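You operate a simulated robot arm through the tools that you are given. There is no shell and no other tool. Be economical: measure what you need, move in short steps, check, and stop when the job is done.

The job below is to be done with a simulated robot arm. You get a single attempt, and the scene is never put back.

Task
Lift the orange flap open.

The check looks at the end state, three seconds after you hand in, the way a careful person would. Anything else that was tipped, shoved, dropped, spilled or broken makes it a failure.

Robot
A 5-joint arm with a two-finger parallel gripper, fixed in place. Base frame: the origin is at the foot of the arm, x ahead of it, y to its left, z up; the work surface is at about z = 0. Lengths are in cm, angles in rad, forces in N, time in s.
With the tool pointing down near the work surface it reaches from about 26 to 60 cm from the base axis. Its first joint turns from -1.152 to 1.152 rad. The tool tilts only in the upright plane through the base axis and itself; it spins freely about its own axis. Payload 1.57 kg.
The tool frame sits at the grasp point between the pads (the TCP): z along the fingers, y along the line on which they close. The tips reach 3 cm beyond it. Largest opening 8 cm; finger width 1.7, thickness 1.2; the body of the gripper, 4 by 8.2 cm, starts 8 cm behind the TCP.
Orientation is that of the tool frame in the base frame, as a unit quaternion [x, y, z, w]. With the fingers straight down and closing along the base's y, the tool's x points along the base's -x, its y along +y and its z along -z.

Tools
- The arm moves only by the tool apply_moves. Its argument "commands" is a list of rows, each a list of 7 numbers: the shift along the tool's x, y, z in cm, then the turn, a rotation vector about the tool's x, y, z in rad, then the opening in per cent of the stroke, from 0 (shut) to 100 (fully open). In form: [[x, y, z, wx, wy, wz, gripper], ...]. A call has 1 to 8 rows; each row shifts and turns the commanded pose from where the row before left it, along the tool's axes as they then stand. Each row takes 0.2 s and may step no farther than 5 cm and 0.15 rad from the row before; otherwise, or with a gripper value out of range, the whole call is refused. Where a pose cannot be reached the arm comes as near as it can. A force on the tool above 40 N (or 10 N above the force at the start of the call, whichever is more), or a blocked arm, ends the call early, and 0.2 s more pass. Each finger travels about 15.3 cm/s and halts on what it meets, pressing with about 25 N; the grip force reading is that of the motor and also rises with nothing between the fingers. The clock runs only during rows and for 0.2 s after the last one: add rows that do not move to give the fingers time. The reply holds the time, the measured pose of the TCP, the force on the tool along the base axes, the opening and the grip force, in the units named above and with some noise, and new pictures: "views" is both (left out), scene, wrist or none.
- Cameras (640 x 400 px; columns grow to the right, rows downward): "scene" is fixed at [5.21, 42.43, 51.02]; the picture's right is [-0.46, -0.89, 0.00], its down [-0.62, 0.32, -0.72] and it looks along [0.64, -0.33, -0.70] (base axes); focal length 325 px, centre (320, 200). "wrist" rides on the gripper at [-3.2, 0, -7.8] in the tool frame; the picture's right is [0.00, -1.00, 0.00], its down [0.97, 0.00, -0.24] and it looks along [0.24, 0.00, 0.97] (tool axes); focal length 218 px, centre (320, 200).
- locate(camera, pixels): there is no depth. For up to 12 entries [column, row, z] of the newest picture of that camera ("zoom" is the newest enlarged one), the place [x, y] in the base frame at which the ray of that pixel passes the height z, good to about 0.2 cm. It takes no simulated time.
- inspect(camera, box): a new picture of the part [left, top, right, bottom] of that camera's present view, enlarged. It takes no simulated time.
- job_done(): hands the job in; it is judged then, once.

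Work in short steps. Measure before you move; look again where a grasp or a placing could have gone wrong, and mend it. You have 60 turns and 150 pictures in all, those below and enlarged ones among them. Open the gripper and draw the arm clear of the work before you hand the job in, unless the task says otherwise; then end with one line.

The tools are called as name(argument=value, ...) on one line, values as JSON. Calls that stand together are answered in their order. apply_moves: Moves the arm, as the interface text tells. Its arguments: {"type":"object","properties":{"commands":{"type":"array"},"views":{"type":"string","enum":["both","scene","wrist","none"]}},"required":["commands"]} The other tools are called the same way: locate (camera, pixels) gives the place at which the rays of pixels pass given heights; inspect (camera, box) takes an enlarged picture of a part of a camera's view; job_done () hands the job in.

At the start:

```text
t: 0.0
eef_pos: [36.66, 20.35, 27.83]
tcp_rot: [0.001, 1.0, 0.001, 0.0]
contact_force: [-0.1, -0.6, 0.1]
gripper_width: 8.02
finger_force: 0.0
```

scene: 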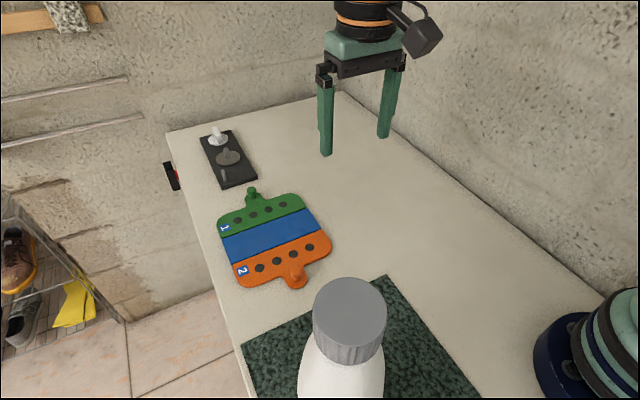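
wrist: 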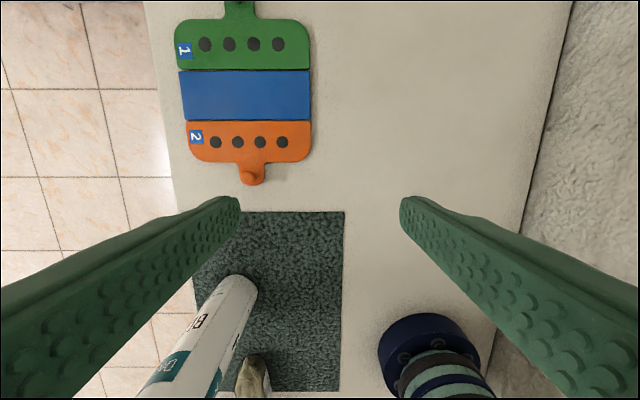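

The orange flap shows at about (285,262) in the scene view, with a tab and knob at (297,275). I'll enlarge both views.

inspect(camera="scene", box=[200, 170, 360, 300])

inspect(camera="wrist", box=[160, 0, 340, 200])

locate(camera="wrist", pixels=[[251, 176, 1], [251, 176, 3], [186, 123, 1], [310, 123, 1], [190, 158, 1], [310, 158, 1], [179, 70, 1], [310, 70, 1], [240, 5, 1], [344, 212, 0], [235, 280, 15]])

locate(camera="scene", pixels=[[293, 268, 3], [297, 285, 0], [297, 285, 1], [329, 238, 1], [329, 250, 0], [240, 285, 1], [297, 271, 2], [245, 340, 0], [386, 276, 0]])

```text
3.08 times, centred on (280, 235) of scene
```

zoom: 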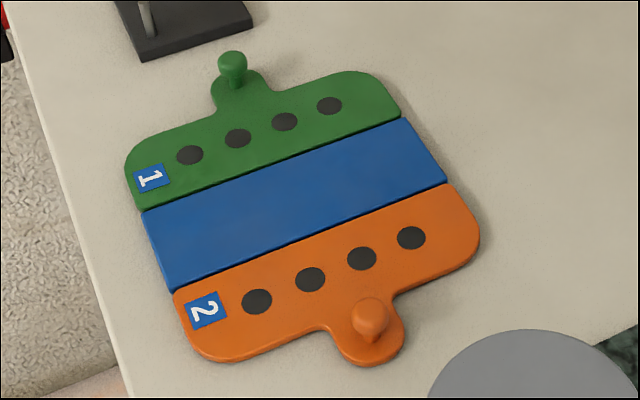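

```text
2.00 times, centred on (250, 100) of wrist
```

zoom: 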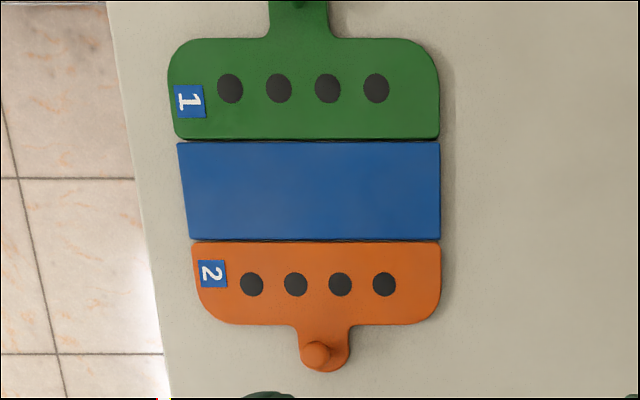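

```text
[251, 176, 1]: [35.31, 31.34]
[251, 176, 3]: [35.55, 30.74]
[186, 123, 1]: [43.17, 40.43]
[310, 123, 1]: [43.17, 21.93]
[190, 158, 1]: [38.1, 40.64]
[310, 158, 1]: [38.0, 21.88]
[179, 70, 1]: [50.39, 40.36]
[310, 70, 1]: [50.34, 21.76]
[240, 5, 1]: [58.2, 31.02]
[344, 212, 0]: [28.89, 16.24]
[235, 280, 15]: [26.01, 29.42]
```

```text
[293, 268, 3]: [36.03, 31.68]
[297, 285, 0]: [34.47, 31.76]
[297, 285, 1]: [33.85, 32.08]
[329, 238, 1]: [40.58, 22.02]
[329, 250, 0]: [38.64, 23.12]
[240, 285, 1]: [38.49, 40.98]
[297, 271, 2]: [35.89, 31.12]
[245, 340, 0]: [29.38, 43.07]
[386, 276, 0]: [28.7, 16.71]
```

The knob top is near (35.5, 31.1, 2.3) and the hinge line is at x≈43. Before moving I'll check where the bottle stands and how tall it is.

locate(camera="scene", pixels=[[349, 303, 15], [349, 303, 18], [349, 303, 21], [349, 303, 24], [313, 310, 20], [386, 310, 20]])

locate(camera="wrist", pixels=[[238, 285, 0], [220, 285, 0], [258, 290, 0], [233, 276, 0], [255, 360, 0], [238, 285, 20]])

inspect(camera="wrist", box=[120, 200, 360, 400])

inspect(camera="scene", box=[240, 250, 480, 400])

```text
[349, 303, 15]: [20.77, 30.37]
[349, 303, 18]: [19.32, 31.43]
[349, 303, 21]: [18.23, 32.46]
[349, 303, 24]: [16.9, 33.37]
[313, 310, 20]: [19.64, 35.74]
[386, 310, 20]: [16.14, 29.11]
```

```text
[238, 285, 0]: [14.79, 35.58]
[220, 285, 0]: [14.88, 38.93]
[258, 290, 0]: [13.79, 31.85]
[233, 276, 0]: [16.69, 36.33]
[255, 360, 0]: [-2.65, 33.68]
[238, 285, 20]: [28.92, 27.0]
```

```text
2.00 times, centred on (240, 300) of wrist
```

zoom: 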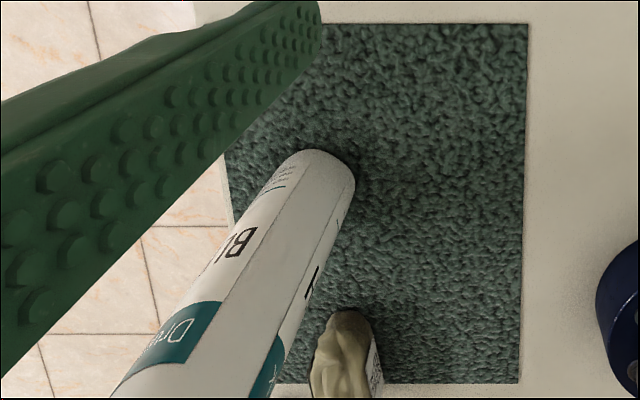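

```text
2.67 times, centred on (360, 325) of scene
```

zoom: 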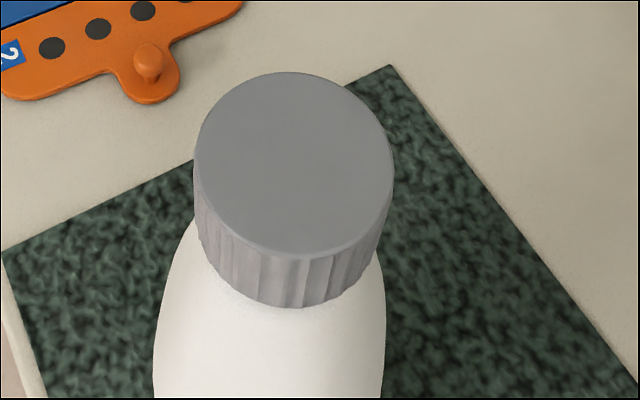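

The bottle stands near (14.5, 35), well clear of the arm's line. I'll move above the knob at about z=10 with a smaller opening and look.

apply_moves(commands=[[0.3, 3.6, 3, 0, 0, 0, 80], [0.4, 3.6, 4, 0, 0, 0, 60], [0.4, 3.5, 3.6, 0, 0, 0, 50], [0, 0, 4, 0, 0, 0, 50], [0, 0, 3, 0, 0, 0, 50], [0, 0, 0, 0, 0, 0, 50]])

```text
refused: row 2 steps farther than a row can; nothing moved
```

The second row was too long, so I'll split the same move into shorter steps.

apply_moves(commands=[[0.3, 3, 2.5, 0, 0, 0, 80], [0.3, 3, 3, 0, 0, 0, 60], [0.3, 3, 3, 0, 0, 0, 50], [0.2, 1.7, 3, 0, 0, 0, 50], [0, 0, 4, 0, 0, 0, 50], [0, 0, 2.3, 0, 0, 0, 50], [0, 0, 0, 0, 0, 0, 50]])

```text
t: 1.6
eef_pos: [35.44, 30.75, 9.85]
tcp_rot: [0.0, 1.0, 0.0, 0.0]
contact_force: [0.1, -0.2, 1.2]
gripper_width: 4.01
finger_force: 0.1
```

scene: 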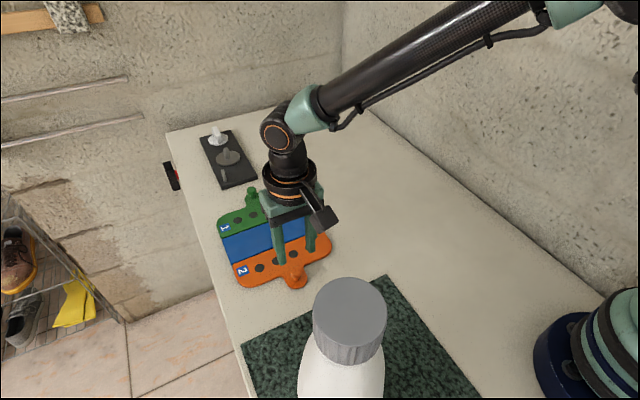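
wrist: 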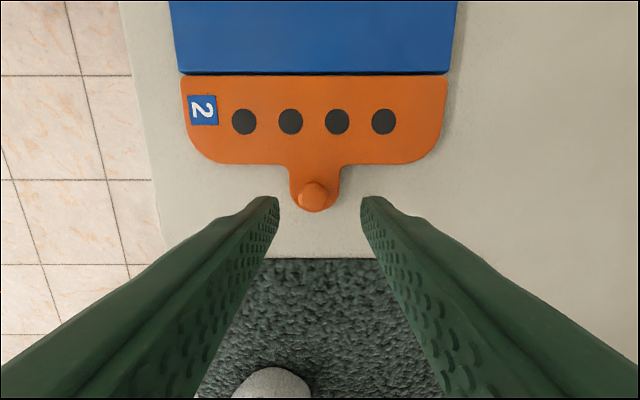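

The wrist view now shows the knob clearly at about (313,195). I'll measure it more closely from here.

inspect(camera="wrist", box=[250, 130, 390, 230])

inspect(camera="scene", box=[240, 200, 350, 300])

locate(camera="wrist", pixels=[[313, 195, 2], [313, 195, 2.5], [300, 193, 2], [326, 193, 2], [180, 75, 1], [449, 75, 1], [315, 212, 0.5], [290, 180, 1], [341, 180, 1]])

```text
4.00 times, centred on (320, 180) of wrist
```

zoom: 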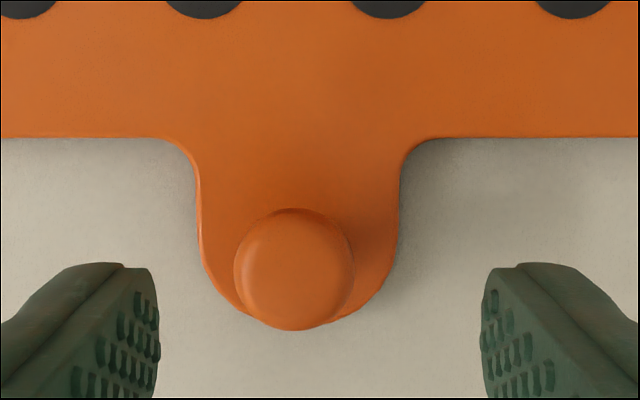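

```text
4.00 times, centred on (295, 250) of scene
```

zoom: 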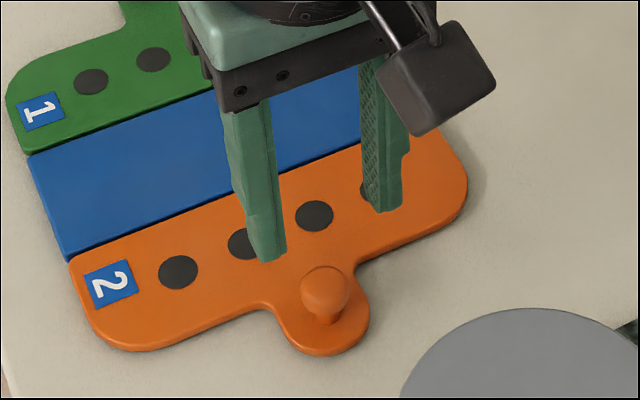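

```text
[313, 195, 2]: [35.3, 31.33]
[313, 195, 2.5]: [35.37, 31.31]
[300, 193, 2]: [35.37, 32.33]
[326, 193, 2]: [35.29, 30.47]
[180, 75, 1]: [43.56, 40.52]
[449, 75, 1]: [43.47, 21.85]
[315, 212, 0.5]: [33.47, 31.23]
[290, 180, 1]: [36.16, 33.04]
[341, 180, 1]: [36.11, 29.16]
```

The knob head is about 2 cm wide, centred at (35.35, 31.3) with its top near z≈2.7. I'll shift 0.5 cm in y and descend so the tips are at about z=1.4, above the tab.

apply_moves(commands=[[0.05, 0.53, 2, 0, 0, 0, 50], [0, 0, 2, 0, 0, 0, 50], [0, 0, 1.4, 0, 0, 0, 50], [0, 0, 0, 0, 0, 0, 50]])

inspect(camera="scene", box=[240, 200, 350, 300])

```text
t: 2.6
eef_pos: [35.46, 31.55, 4.43]
tcp_rot: [0.0, 1.0, 0.0, 0.0]
contact_force: [0.6, -0.5, -0.1]
gripper_width: 3.99
finger_force: 0.0
```

scene: 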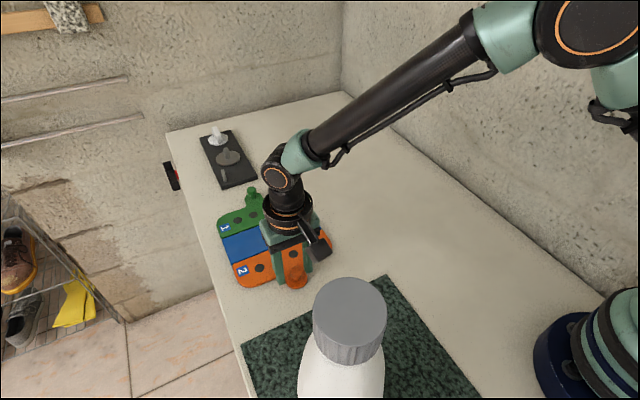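
wrist: 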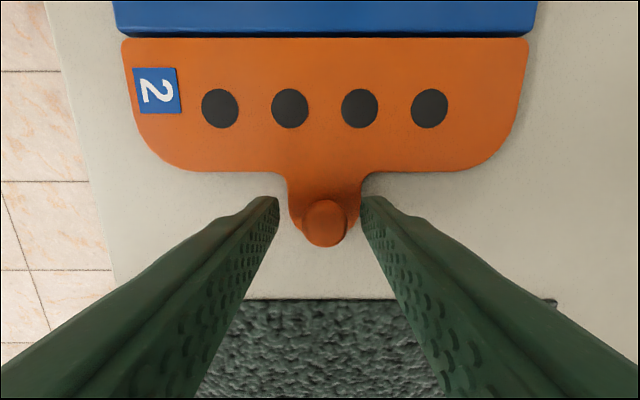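

```text
4.00 times, centred on (295, 250) of scene
```

zoom: 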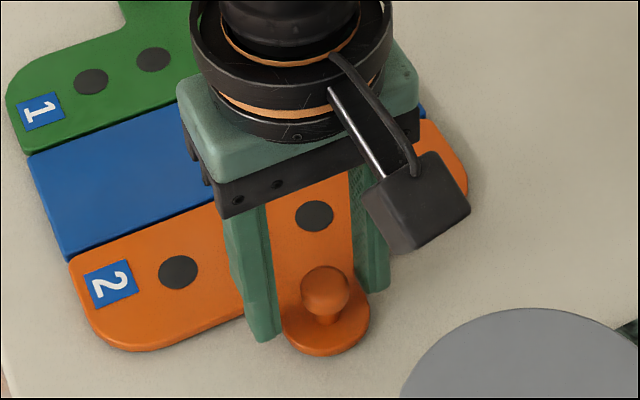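

The knob top sits at about (326,215) in the wrist view, between the fingers. I'll check its x against the finger plane before closing.

locate(camera="wrist", pixels=[[326, 215, 2.7], [326, 215, 2.4], [303, 218, 2.4], [347, 218, 2.4], [325, 200, 2.4], [325, 246, 1.2]])

inspect(camera="wrist", box=[250, 160, 400, 270])

```text
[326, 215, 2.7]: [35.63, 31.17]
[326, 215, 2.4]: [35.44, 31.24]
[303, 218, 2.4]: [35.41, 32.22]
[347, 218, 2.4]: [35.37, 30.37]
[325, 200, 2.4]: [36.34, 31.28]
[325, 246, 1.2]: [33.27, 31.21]
```

```text
3.64 times, centred on (325, 215) of wrist
```

zoom: 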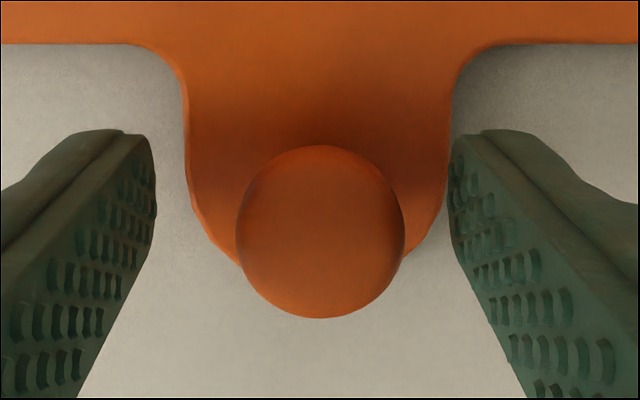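

The knob centre is at about (35.25, 31.28), so I'll nudge the tool onto it and close the fingers.

apply_moves(commands=[[0.2, -0.27, 0, 0, 0, 0, 50], [0, 0, 0, 0, 0, 0, 35], [0, 0, 0, 0, 0, 0, 20], [0, 0, 0, 0, 0, 0, 10], [0, 0, 0, 0, 0, 0, 10]], views="wrist")

```text
t: 3.8
eef_pos: [35.31, 31.27, 4.48]
tcp_rot: [0.0, 1.0, 0.0, 0.001]
contact_force: [0.9, -7.5, 2.1]
gripper_width: 1.98
finger_force: 34.2
```

wrist: 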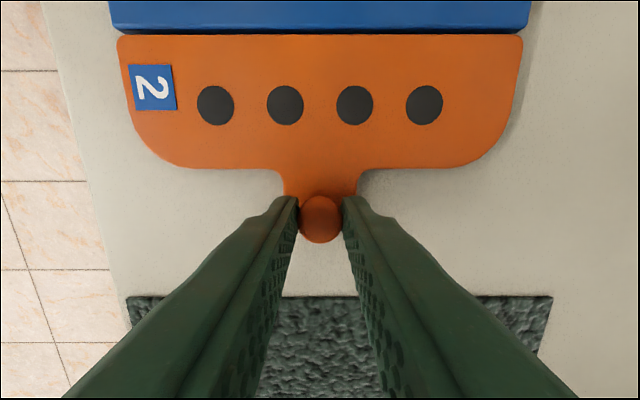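

It has gripped at width 1.98. I'll lift along an arc about the hinge at (43.5, 0.6), taking the first 20° and then checking.

apply_moves(commands=[[-0.17, 0, -0.7, 0, 0, 0, 10], [-0.23, 0, -0.7, 0, 0, 0, 10], [-0.3, 0, -0.67, 0, 0, 0, 10], [-0.34, 0, -0.64, 0, 0, 0, 10], [0, 0, 0, 0, 0, 0, 10]])

```text
t: 5.0
eef_pos: [36.27, 31.4, 7.43]
tcp_rot: [0.0, 1.0, 0.0, -0.002]
contact_force: [-2.5, -3.0, -11.2]
gripper_width: 2.01
finger_force: 33.5
```

scene: 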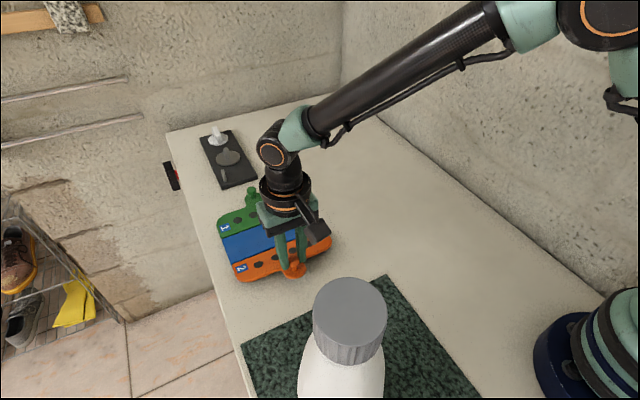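
wrist: 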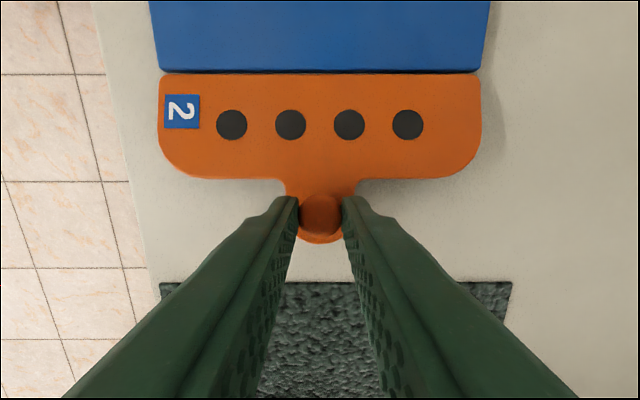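

The flap appears to be rising with about 11 N of load. I'll check that the blue part and the rest of the board stay put.

locate(camera="wrist", pixels=[[160, 72, 1], [480, 72, 1]])

inspect(camera="scene", box=[200, 170, 360, 300])

```text
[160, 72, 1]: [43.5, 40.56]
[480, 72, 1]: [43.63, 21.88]
```

```text
3.08 times, centred on (280, 235) of scene
```

zoom: 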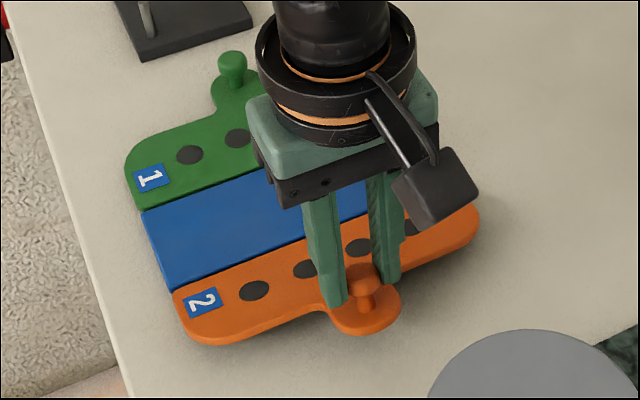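

The hinge stays at x≈43.5 and the flap is tilted, so I'll continue the arc to about 50°.

apply_moves(commands=[[-0.41, 0, -0.61, 0, 0, 0, 10], [-0.45, 0, -0.57, 0, 0, 0, 10], [-0.5, 0, -0.53, 0, 0, 0, 10], [-0.55, 0, -0.48, 0, 0, 0, 10], [-0.59, 0, -0.43, 0, 0, 0, 10], [-0.61, 0, -0.38, 0, 0, 0, 10], [0, 0, 0, 0, 0, 0, 10]])

inspect(camera="scene", box=[200, 170, 360, 300])

```text
t: 6.6
eef_pos: [39.55, 31.36, 10.22]
tcp_rot: [0.002, 1.0, -0.001, 0.0]
contact_force: [-3.6, -17.1, -1.3]
gripper_width: 1.98
finger_force: 34.4
```

scene: 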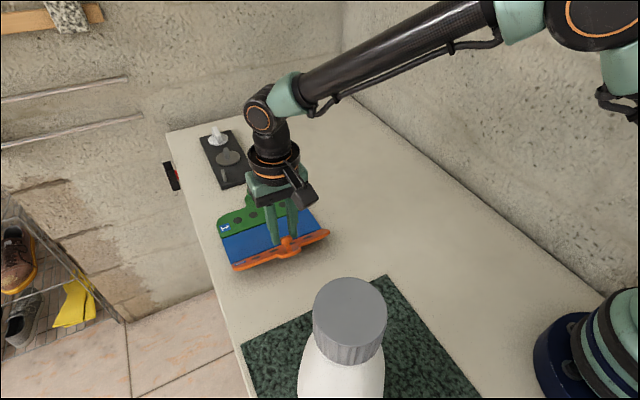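
wrist: 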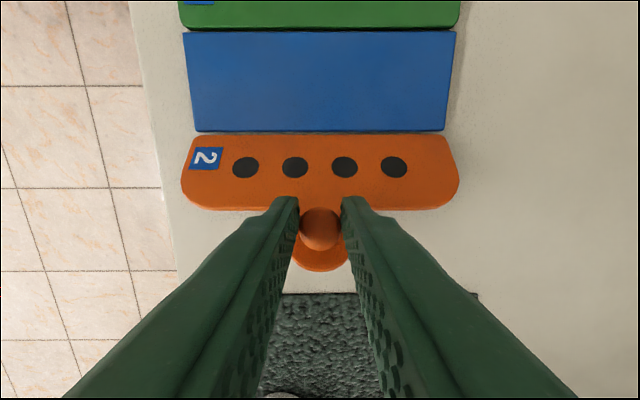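

```text
3.08 times, centred on (280, 235) of scene
```

zoom: 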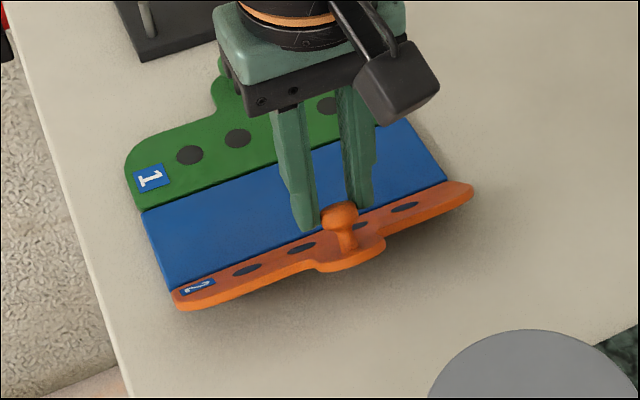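

The flap is at about 50° and the board hasn't moved. There is some sideways load (-17 N in y), so I'll ease y slightly negative while continuing to about 80°.

apply_moves(commands=[[-0.65, -0.08, -0.32, 0, 0, 0, 10], [-0.68, -0.05, -0.27, 0, 0, 0, 10], [-0.7, 0, -0.2, 0, 0, 0, 10], [-0.71, 0, -0.15, 0, 0, 0, 10], [-0.72, 0, -0.08, 0, 0, 0, 10], [-0.73, 0, -0.02, 0, 0, 0, 10], [0, 0, 0, 0, 0, 0, 10]])

inspect(camera="scene", box=[200, 170, 360, 300])

```text
t: 8.2
eef_pos: [43.74, 31.25, 11.34]
tcp_rot: [0.0, 1.0, 0.0, 0.0]
contact_force: [1.4, 0.0, 0.4]
gripper_width: 0.8
finger_force: 0.1
```

scene: 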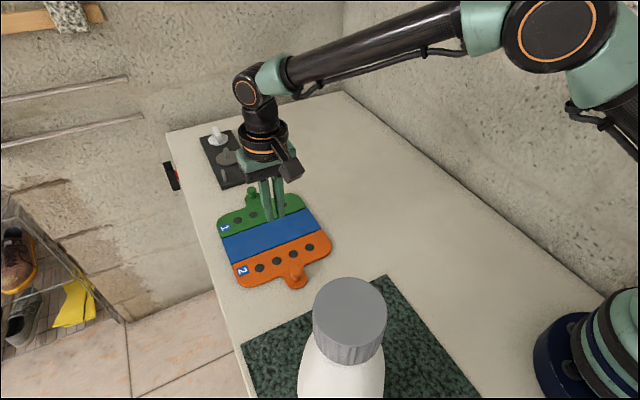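
wrist: 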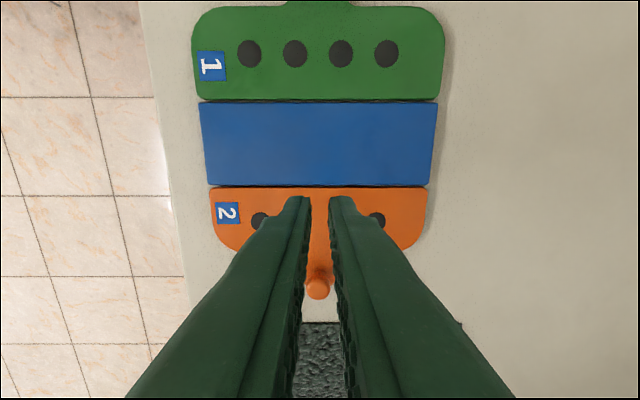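

```text
3.08 times, centred on (280, 235) of scene
```

zoom: 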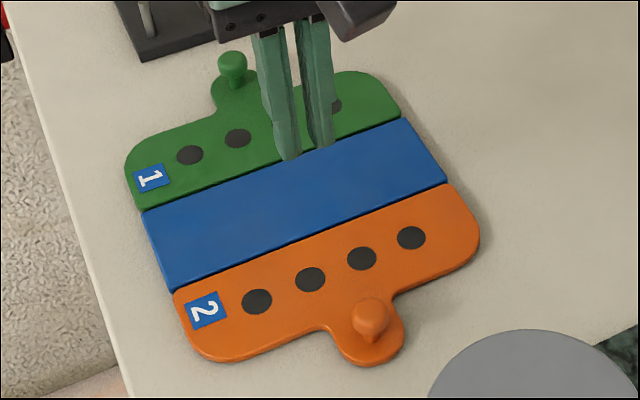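

The knob slipped out of the shallow grip somewhere past 50°, and the flap fell back closed. Nothing else moved. I'll go back over the knob, open, and take a deeper grip.

apply_moves(commands=[[3, -0.05, 0, 0, 0, 0, 50], [3, 0, 0, 0, 0, 0, 50], [2.5, 0, 0, 0, 0, 0, 50], [0, 0, 3, 0, 0, 0, 50], [0, 0, 3, 0, 0, 0, 50], [0, 0, 0.9, 0, 0, 0, 50], [0, 0, 0, 0, 0, 0, 50]])

inspect(camera="scene", box=[260, 230, 340, 300])

inspect(camera="wrist", box=[250, 160, 400, 270])

```text
t: 9.8
eef_pos: [35.04, 31.2, 4.39]
tcp_rot: [0.0, 1.0, -0.001, 0.0]
contact_force: [-0.4, -0.7, -0.2]
gripper_width: 3.98
finger_force: 0.1
```

scene: 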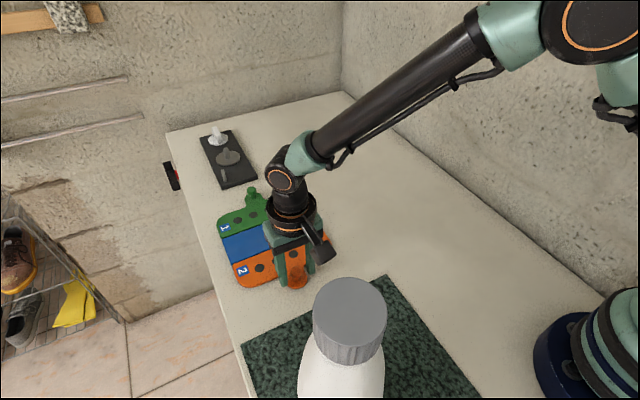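
wrist: 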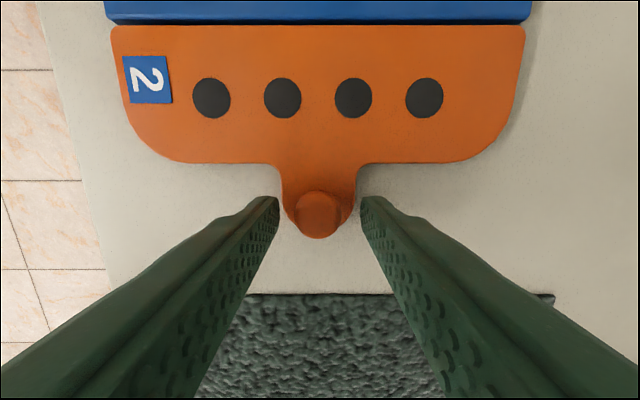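

```text
5.71 times, centred on (300, 265) of scene
```

zoom: 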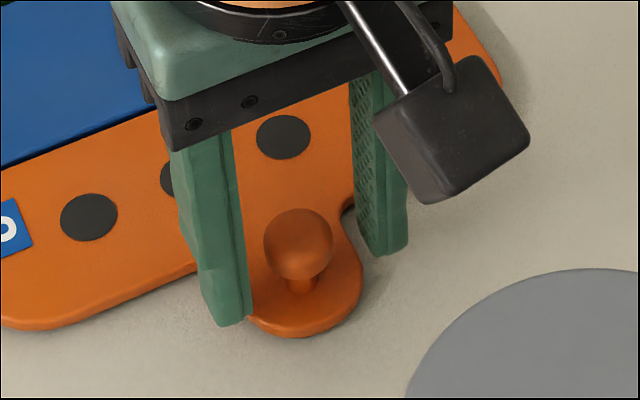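

```text
3.64 times, centred on (325, 215) of wrist
```

zoom: 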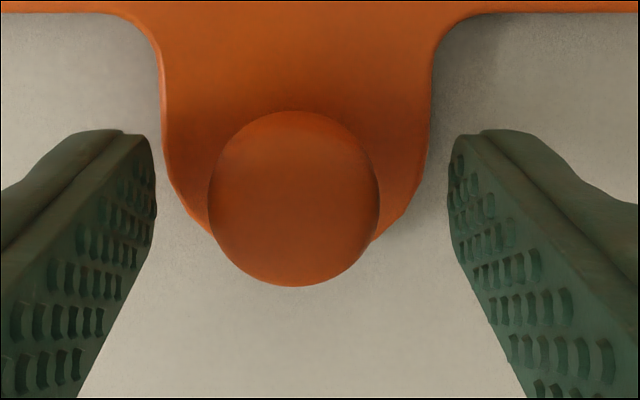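

The ball head is left of the finger midpoint by about 0.1 cm. I'll compute its centre from this picture.

locate(camera="wrist", pixels=[[316, 214.7, 1.7], [316, 214.7, 2.0], [316, 214.7, 2.3], [316, 238, 1.0], [280, 180, 0.5], [358, 180, 0.5]])

locate(camera="scene", pixels=[[299.6, 261.5, 1.7], [299.6, 261.5, 2], [299.6, 261.5, 2.3], [296.9, 277.8, 0.6], [300, 274, 0.8], [296, 277, 0.4]])

```text
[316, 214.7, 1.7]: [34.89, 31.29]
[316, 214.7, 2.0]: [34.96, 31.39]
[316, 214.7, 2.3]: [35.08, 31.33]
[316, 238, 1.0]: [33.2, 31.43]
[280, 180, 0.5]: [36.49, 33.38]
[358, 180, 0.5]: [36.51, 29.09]
```

```text
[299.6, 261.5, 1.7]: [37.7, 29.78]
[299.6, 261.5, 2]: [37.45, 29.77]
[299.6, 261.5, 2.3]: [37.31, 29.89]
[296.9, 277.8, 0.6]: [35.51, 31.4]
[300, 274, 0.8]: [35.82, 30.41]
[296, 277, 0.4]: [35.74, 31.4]
```

Fitting both cameras, the ball head is centred at about (35.2, 31.35, 2.7), higher than I assumed, so my arc was off. I'll centre on it, go 0.35 cm deeper and close.

apply_moves(commands=[[-0.16, 0.12, 0, 0, 0, 0, 50], [0, 0, 0.2, 0, 0, 0, 50], [0, 0, 0.17, 0, 0, 0, 50], [0, 0, 0, 0, 0, 0, 35], [0, 0, 0, 0, 0, 0, 20], [0, 0, 0, 0, 0, 0, 5], [0, 0, 0, 0, 0, 0, 5]])

inspect(camera="scene", box=[260, 230, 340, 300])

```text
t: 11.4
eef_pos: [35.22, 31.26, 3.99]
tcp_rot: [0.0, 1.0, 0.0, 0.0]
contact_force: [1.4, -2.7, -1.0]
gripper_width: 2.0
finger_force: 33.9
```

scene: 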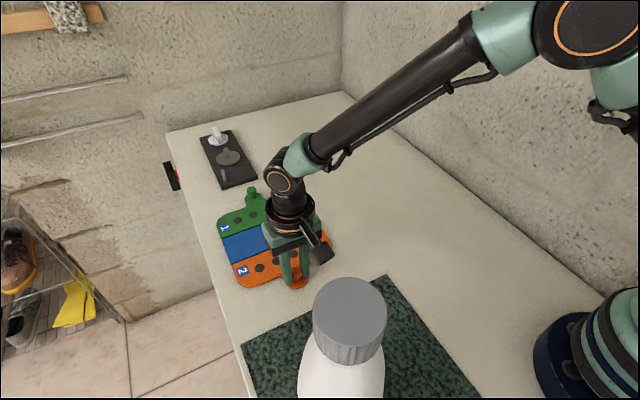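
wrist: 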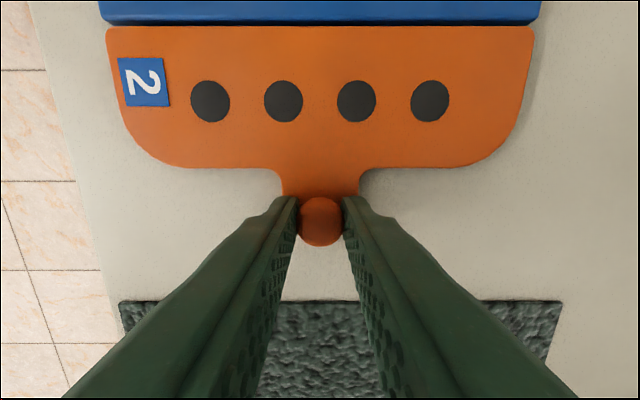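

```text
5.71 times, centred on (300, 265) of scene
```

zoom: 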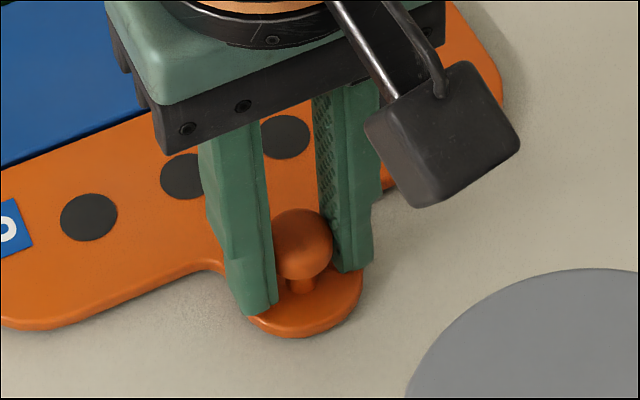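

The grip is deeper now, with the ball held by the lower part of the pads. I'll follow the corrected arc to 40°.

apply_moves(commands=[[-0.2, 0, -0.71, 0, 0, 0, 5], [-0.27, 0, -0.7, 0, 0, 0, 5], [-0.33, 0, -0.67, 0, 0, 0, 5], [-0.38, 0, -0.64, 0, 0, 0, 5], [-0.44, 0, -0.6, 0, 0, 0, 5], [-0.49, 0, -0.56, 0, 0, 0, 5], [-0.54, 0, -0.52, 0, 0, 0, 5], [-0.58, 0, -0.47, 0, 0, 0, 5]])

inspect(camera="scene", box=[240, 200, 350, 300])

```text
t: 13.2
eef_pos: [38.67, 31.31, 9.06]
tcp_rot: [0.0, 1.0, 0.001, 0.001]
contact_force: [-4.8, 8.7, -3.8]
gripper_width: 2.02
finger_force: 33.8
```

scene: 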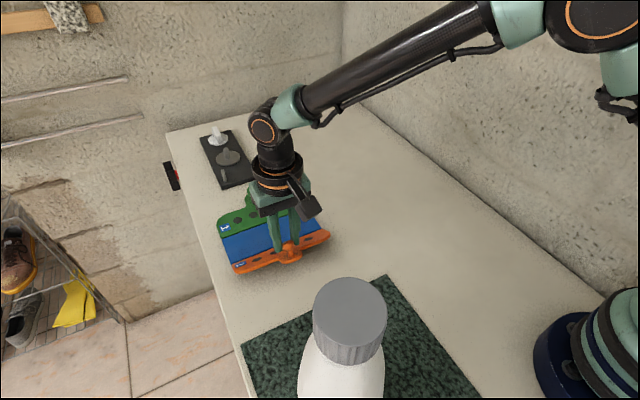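
wrist: 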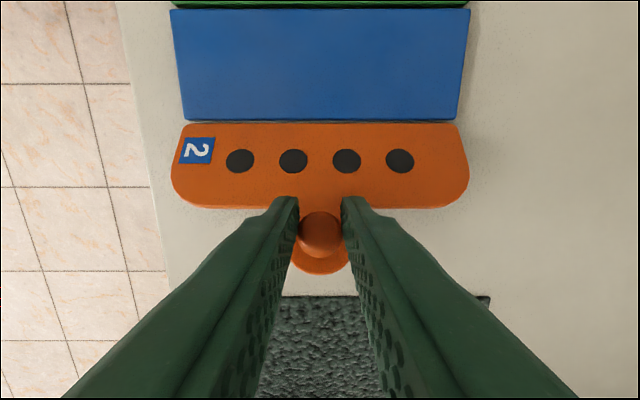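

```text
4.00 times, centred on (295, 250) of scene
```

zoom: 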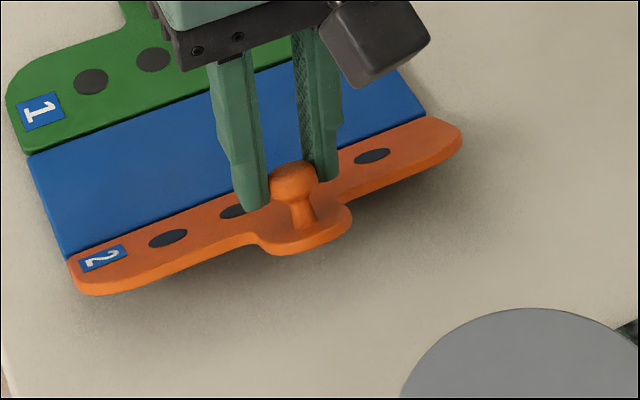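

In the wrist view the ball has drifted from row 221 to 235. That is about 0.5 cm toward -x in the pads, so the true arc leans less (hinge ~1.2 cm below the ball centre). I'll lower back along the same path and regrip.

apply_moves(commands=[[0.58, 0, 0.47, 0, 0, 0, 5], [0.54, 0, 0.52, 0, 0, 0, 5], [0.49, 0, 0.56, 0, 0, 0, 5], [0.44, 0, 0.6, 0, 0, 0, 5], [0.38, 0, 0.64, 0, 0, 0, 5], [0.33, 0, 0.67, 0, 0, 0, 5], [0.27, 0, 0.7, 0, 0, 0, 5], [0.2, 0, 0.65, 0, 0, 0, 5]], views="wrist")

```text
t: 15.0
eef_pos: [35.15, 31.31, 4.21]
tcp_rot: [0.001, 1.0, 0.0, 0.0]
contact_force: [5.5, -9.4, 22.4]
gripper_width: 2.0
finger_force: 34.1
```

wrist: 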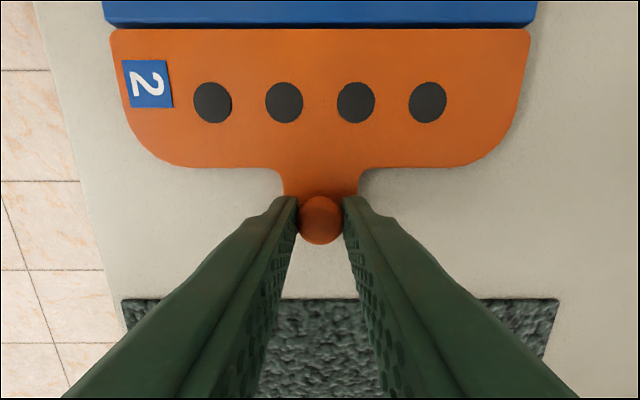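

The flap is back down. I'll release it, then regrip slightly toward -x, with a small y correction for the side load.

apply_moves(commands=[[0, 0, 0, 0, 0, 0, 25], [0, 0, 0, 0, 0, 0, 45], [0.15, 0, 0, 0, 0, 0, 45], [0, 0, 0, 0, 0, 0, 30], [0, 0, 0, 0, 0, 0, 15], [0, 0, 0, 0, 0, 0, 5], [0, 0, 0, 0, 0, 0, 5]], views="wrist")

```text
t: 16.6
eef_pos: [35.05, 31.23, 4.0]
tcp_rot: [0.0, 1.0, 0.0, 0.0]
contact_force: [-2.4, 3.4, -1.3]
gripper_width: 2.01
finger_force: 33.8
```

wrist: 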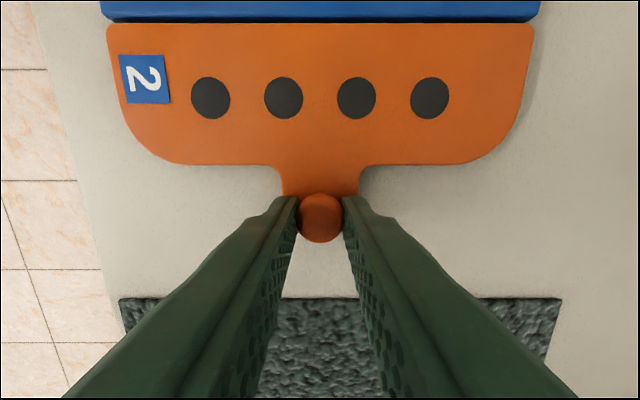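

It's regripped with the ball at row 218. I'll follow the new arc (a=8.3, b=1.2) to 40°.

apply_moves(commands=[[-0.14, 0, -0.72, 0, 0, 0, 5], [-0.19, 0, -0.7, 0, 0, 0, 5], [-0.26, 0, -0.69, 0, 0, 0, 5], [-0.32, 0, -0.66, 0, 0, 0, 5], [-0.37, 0, -0.63, 0, 0, 0, 5], [-0.43, 0, -0.59, 0, 0, 0, 5], [-0.48, 0, -0.55, 0, 0, 0, 5], [-0.52, 0, -0.51, 0, 0, 0, 5]], views="wrist")

inspect(camera="scene", box=[240, 200, 350, 300])

```text
t: 18.4
eef_pos: [37.83, 31.29, 9.08]
tcp_rot: [0.001, 1.0, -0.001, 0.0]
contact_force: [-9.6, 13.1, -5.1]
gripper_width: 2.02
finger_force: 33.8
```

wrist: 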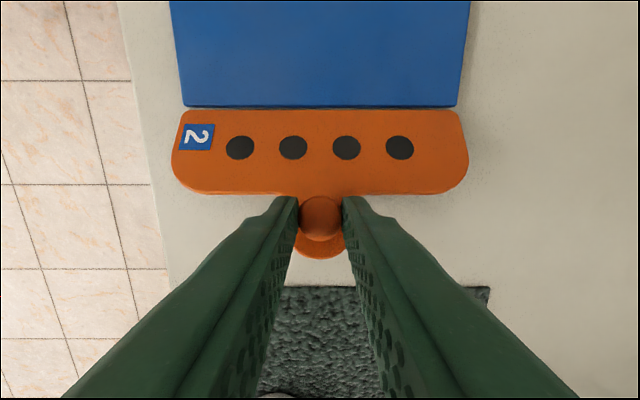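

```text
4.00 times, centred on (295, 250) of scene
```

zoom: 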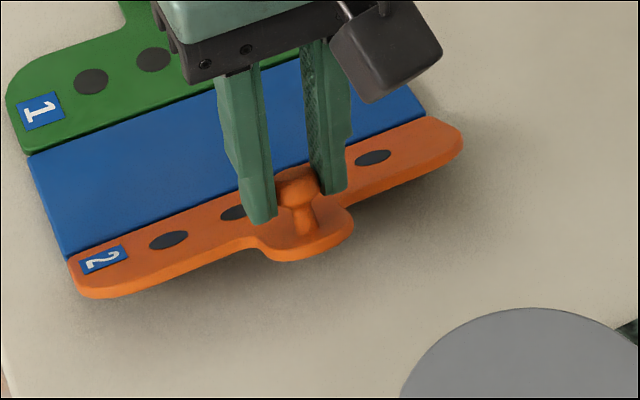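

The ball is still centred at row 218, so this arc matches. I'll continue to about 65°.

apply_moves(commands=[[-0.56, 0.05, -0.47, 0, 0, 0, 5], [-0.61, 0, -0.41, 0, 0, 0, 5], [-0.64, 0, -0.36, 0, 0, 0, 5], [-0.67, 0, -0.3, 0, 0, 0, 5], [-0.69, 0, -0.24, 0, 0, 0, 5]], views="wrist")

inspect(camera="scene", box=[240, 180, 350, 280])

```text
t: 19.6
eef_pos: [41.1, 31.33, 10.85]
tcp_rot: [0.001, 1.0, 0.001, 0.001]
contact_force: [-4.8, -1.7, -0.3]
gripper_width: 2.0
finger_force: 34.1
```

wrist: 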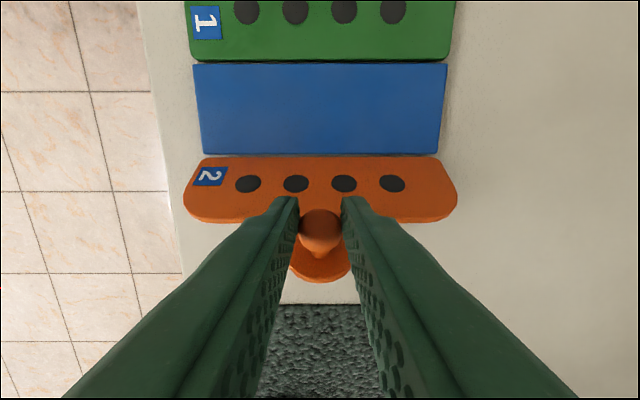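

```text
4.00 times, centred on (295, 230) of scene
```

zoom: 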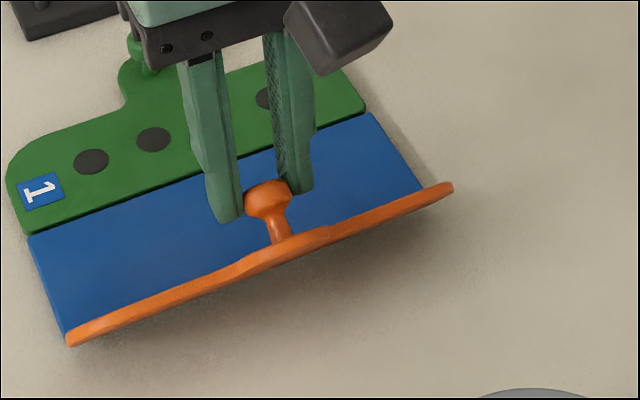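

The ball has lagged to row 231, about 0.5 cm toward the -x edge of the pads, and would slip out before 90°. I'll lower back under control and regrip with the pads biased toward -x for margin.

apply_moves(commands=[[0.69, 0, 0.24, 0, 0, 0, 5], [0.67, 0, 0.3, 0, 0, 0, 5], [0.64, 0, 0.36, 0, 0, 0, 5], [0.61, 0, 0.41, 0, 0, 0, 5], [0.56, 0, 0.47, 0, 0, 0, 5], [0.52, 0, 0.51, 0, 0, 0, 5], [0.48, 0, 0.55, 0, 0, 0, 5], [0.43, 0, 0.59, 0, 0, 0, 5]], views="none")

apply_moves(commands=[[0.37, 0, 0.63, 0, 0, 0, 5], [0.32, 0, 0.66, 0, 0, 0, 5], [0.26, 0, 0.69, 0, 0, 0, 5], [0.19, 0, 0.7, 0, 0, 0, 5], [0.1, 0, 0.5, 0, 0, 0, 5], [0, 0, 0, 0, 0, 0, 25], [0, 0, 0, 0, 0, 0, 45], [0, 0, 0, 0, 0, 0, 45]], views="both")

```text
t: 21.4
eef_pos: [36.46, 31.29, 7.49]
tcp_rot: [-0.001, 1.0, -0.001, 0.0]
contact_force: [3.8, -7.5, 8.4]
gripper_width: 2.02
finger_force: 33.6
```

```text
t: 23.2
eef_pos: [35.26, 31.27, 4.41]
tcp_rot: [0.0, 1.0, -0.001, 0.0]
contact_force: [-0.1, -0.1, -0.5]
gripper_width: 3.6
finger_force: 0.0
```

scene: 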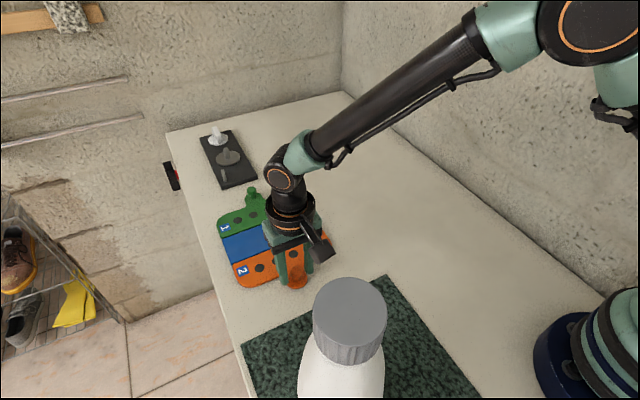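
wrist: 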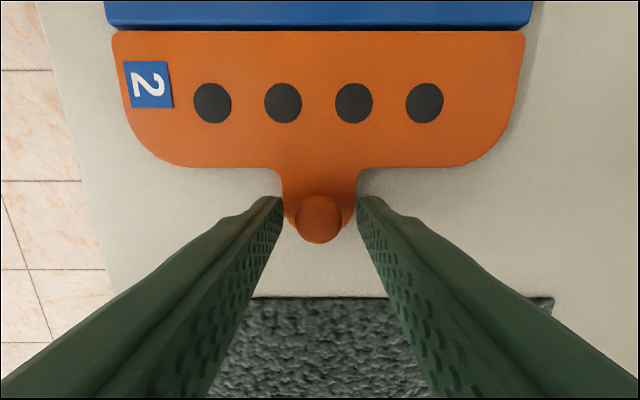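

Everything is back down, and the tool is at (35.26, 31.27, 4.41). I'll shift 0.6 cm toward -x, go down 0.4 and grip again.

apply_moves(commands=[[0.6, 0.05, 0, 0, 0, 0, 45], [0, 0, 0.4, 0, 0, 0, 45], [0, 0, 0, 0, 0, 0, 30], [0, 0, 0, 0, 0, 0, 15], [0, 0, 0, 0, 0, 0, 5], [0, 0, 0, 0, 0, 0, 0], [0, 0, 0, 0, 0, 0, 0]], views="wrist")

```text
t: 24.8
eef_pos: [34.7, 31.38, 3.9]
tcp_rot: [0.001, 1.0, -0.002, -0.001]
contact_force: [2.9, -16.2, 3.6]
gripper_width: 2.0
finger_force: 33.3
```

wrist: 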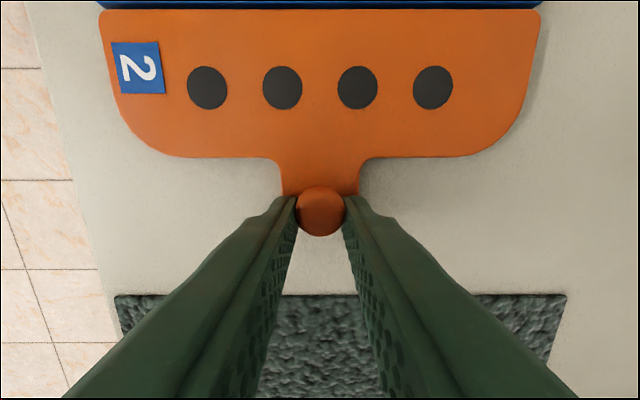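

The ball is now toward the +x side of the pads (row 211), which gives room for lag. I'll lift along a slightly larger arc to 40°.

apply_moves(commands=[[-0.14, -0.07, -0.74, 0, 0, 0, 0], [-0.2, 0, -0.73, 0, 0, 0, 0], [-0.26, 0, -0.71, 0, 0, 0, 0], [-0.33, 0, -0.68, 0, 0, 0, 0], [-0.38, 0, -0.65, 0, 0, 0, 0], [-0.44, 0, -0.62, 0, 0, 0, 0], [-0.49, 0, -0.58, 0, 0, 0, 0], [-0.54, 0, -0.53, 0, 0, 0, 0]], views="wrist")

```text
t: 26.6
eef_pos: [37.28, 31.31, 9.17]
tcp_rot: [0.0, 1.0, -0.002, -0.002]
contact_force: [-11.6, 4.5, -2.4]
gripper_width: 2.02
finger_force: 33.8
```

wrist: 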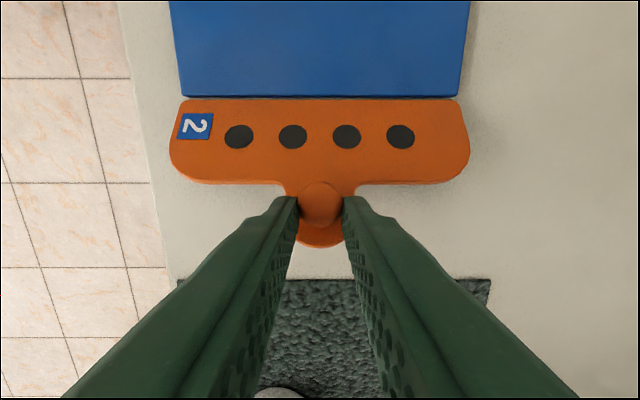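

The ball is at row 205, so there is good margin. I'll continue to about 70°.

apply_moves(commands=[[-0.59, 0, -0.48, 0, 0, 0, 0], [-0.62, 0, -0.43, 0, 0, 0, 0], [-0.66, 0, -0.37, 0, 0, 0, 0], [-0.69, 0, -0.32, 0, 0, 0, 0], [-0.71, 0, -0.25, 0, 0, 0, 0], [-0.74, 0, -0.19, 0, 0, 0, 0]], views="wrist")

inspect(camera="scene", box=[240, 180, 350, 280])

```text
t: 28.0
eef_pos: [41.38, 31.29, 11.31]
tcp_rot: [0.0, 1.0, 0.0, 0.0]
contact_force: [-13.3, -0.7, 9.6]
gripper_width: 2.03
finger_force: 34.0
```

wrist: 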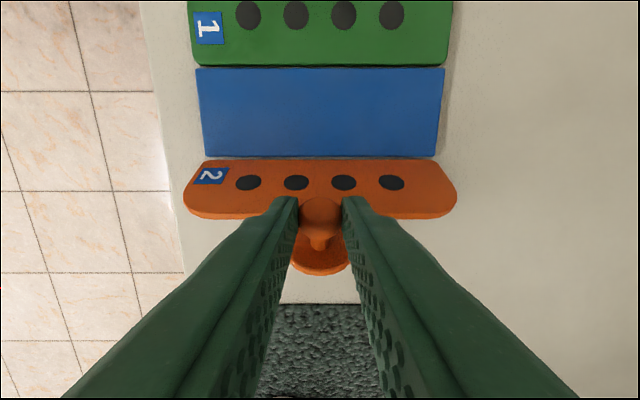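

```text
4.00 times, centred on (295, 230) of scene
```

zoom: 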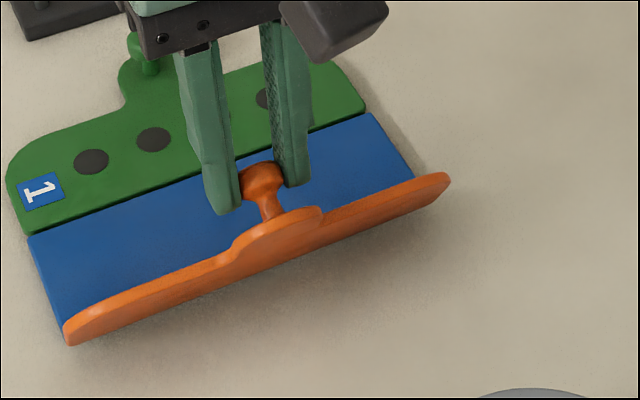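

The ball is still centred at about row 217 and the flap is near 65–70°. I'll continue past vertical to about 100°, keeping slightly higher because fz is +9.6.

apply_moves(commands=[[-0.75, 0, -0.18, 0, 0, 0, 0], [-0.76, 0, -0.1, 0, 0, 0, 0], [-0.76, 0, 0, 0, 0, 0, 0], [-0.76, 0, 0.05, 0, 0, 0, 0]], views="wrist")

inspect(camera="scene", box=[240, 180, 350, 280])

```text
t: 29.0
eef_pos: [44.34, 31.31, 11.48]
tcp_rot: [0.0, 1.0, -0.001, 0.0]
contact_force: [-10.8, 10.2, 5.6]
gripper_width: 2.02
finger_force: 34.1
```

wrist: 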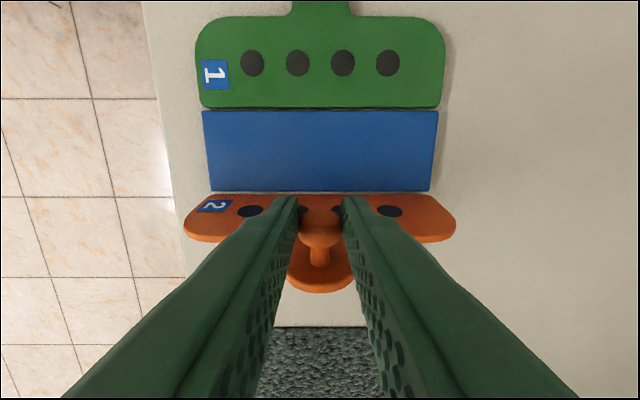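

```text
4.00 times, centred on (295, 230) of scene
```

zoom: 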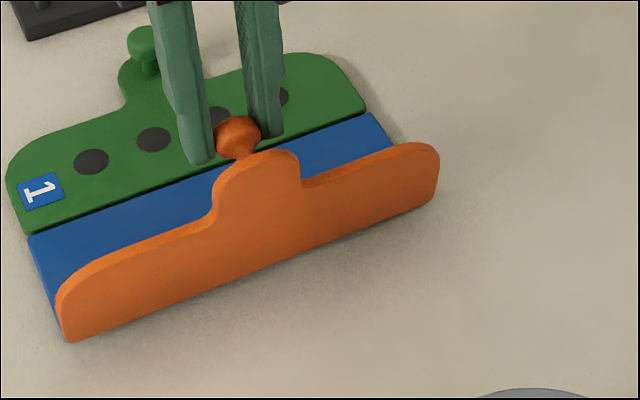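

The flap is now at about 80° and the ball is at row 227. I'll keep going past vertical.

apply_moves(commands=[[-0.76, 0, 0.05, 0, 0, 0, 0], [-0.75, 0, 0.1, 0, 0, 0, 0], [-0.75, 0, 0.15, 0, 0, 0, 0], [-0.74, 0, 0.2, 0, 0, 0, 0]], views="wrist")

inspect(camera="scene", box=[240, 180, 350, 280])

```text
t: 30.0
eef_pos: [47.47, 31.25, 10.74]
tcp_rot: [0.002, 1.0, 0.0, 0.0]
contact_force: [0.1, 0.2, -0.8]
gripper_width: 0.0
finger_force: 21.1
```

wrist: 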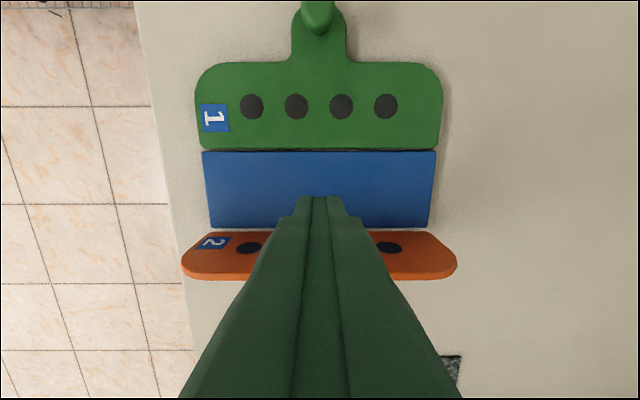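

```text
4.00 times, centred on (295, 230) of scene
```

zoom: 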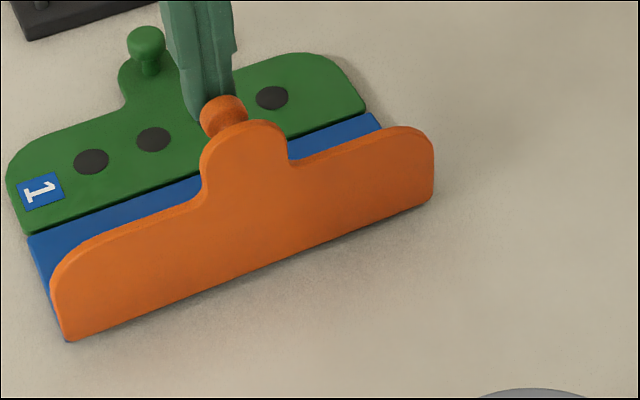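

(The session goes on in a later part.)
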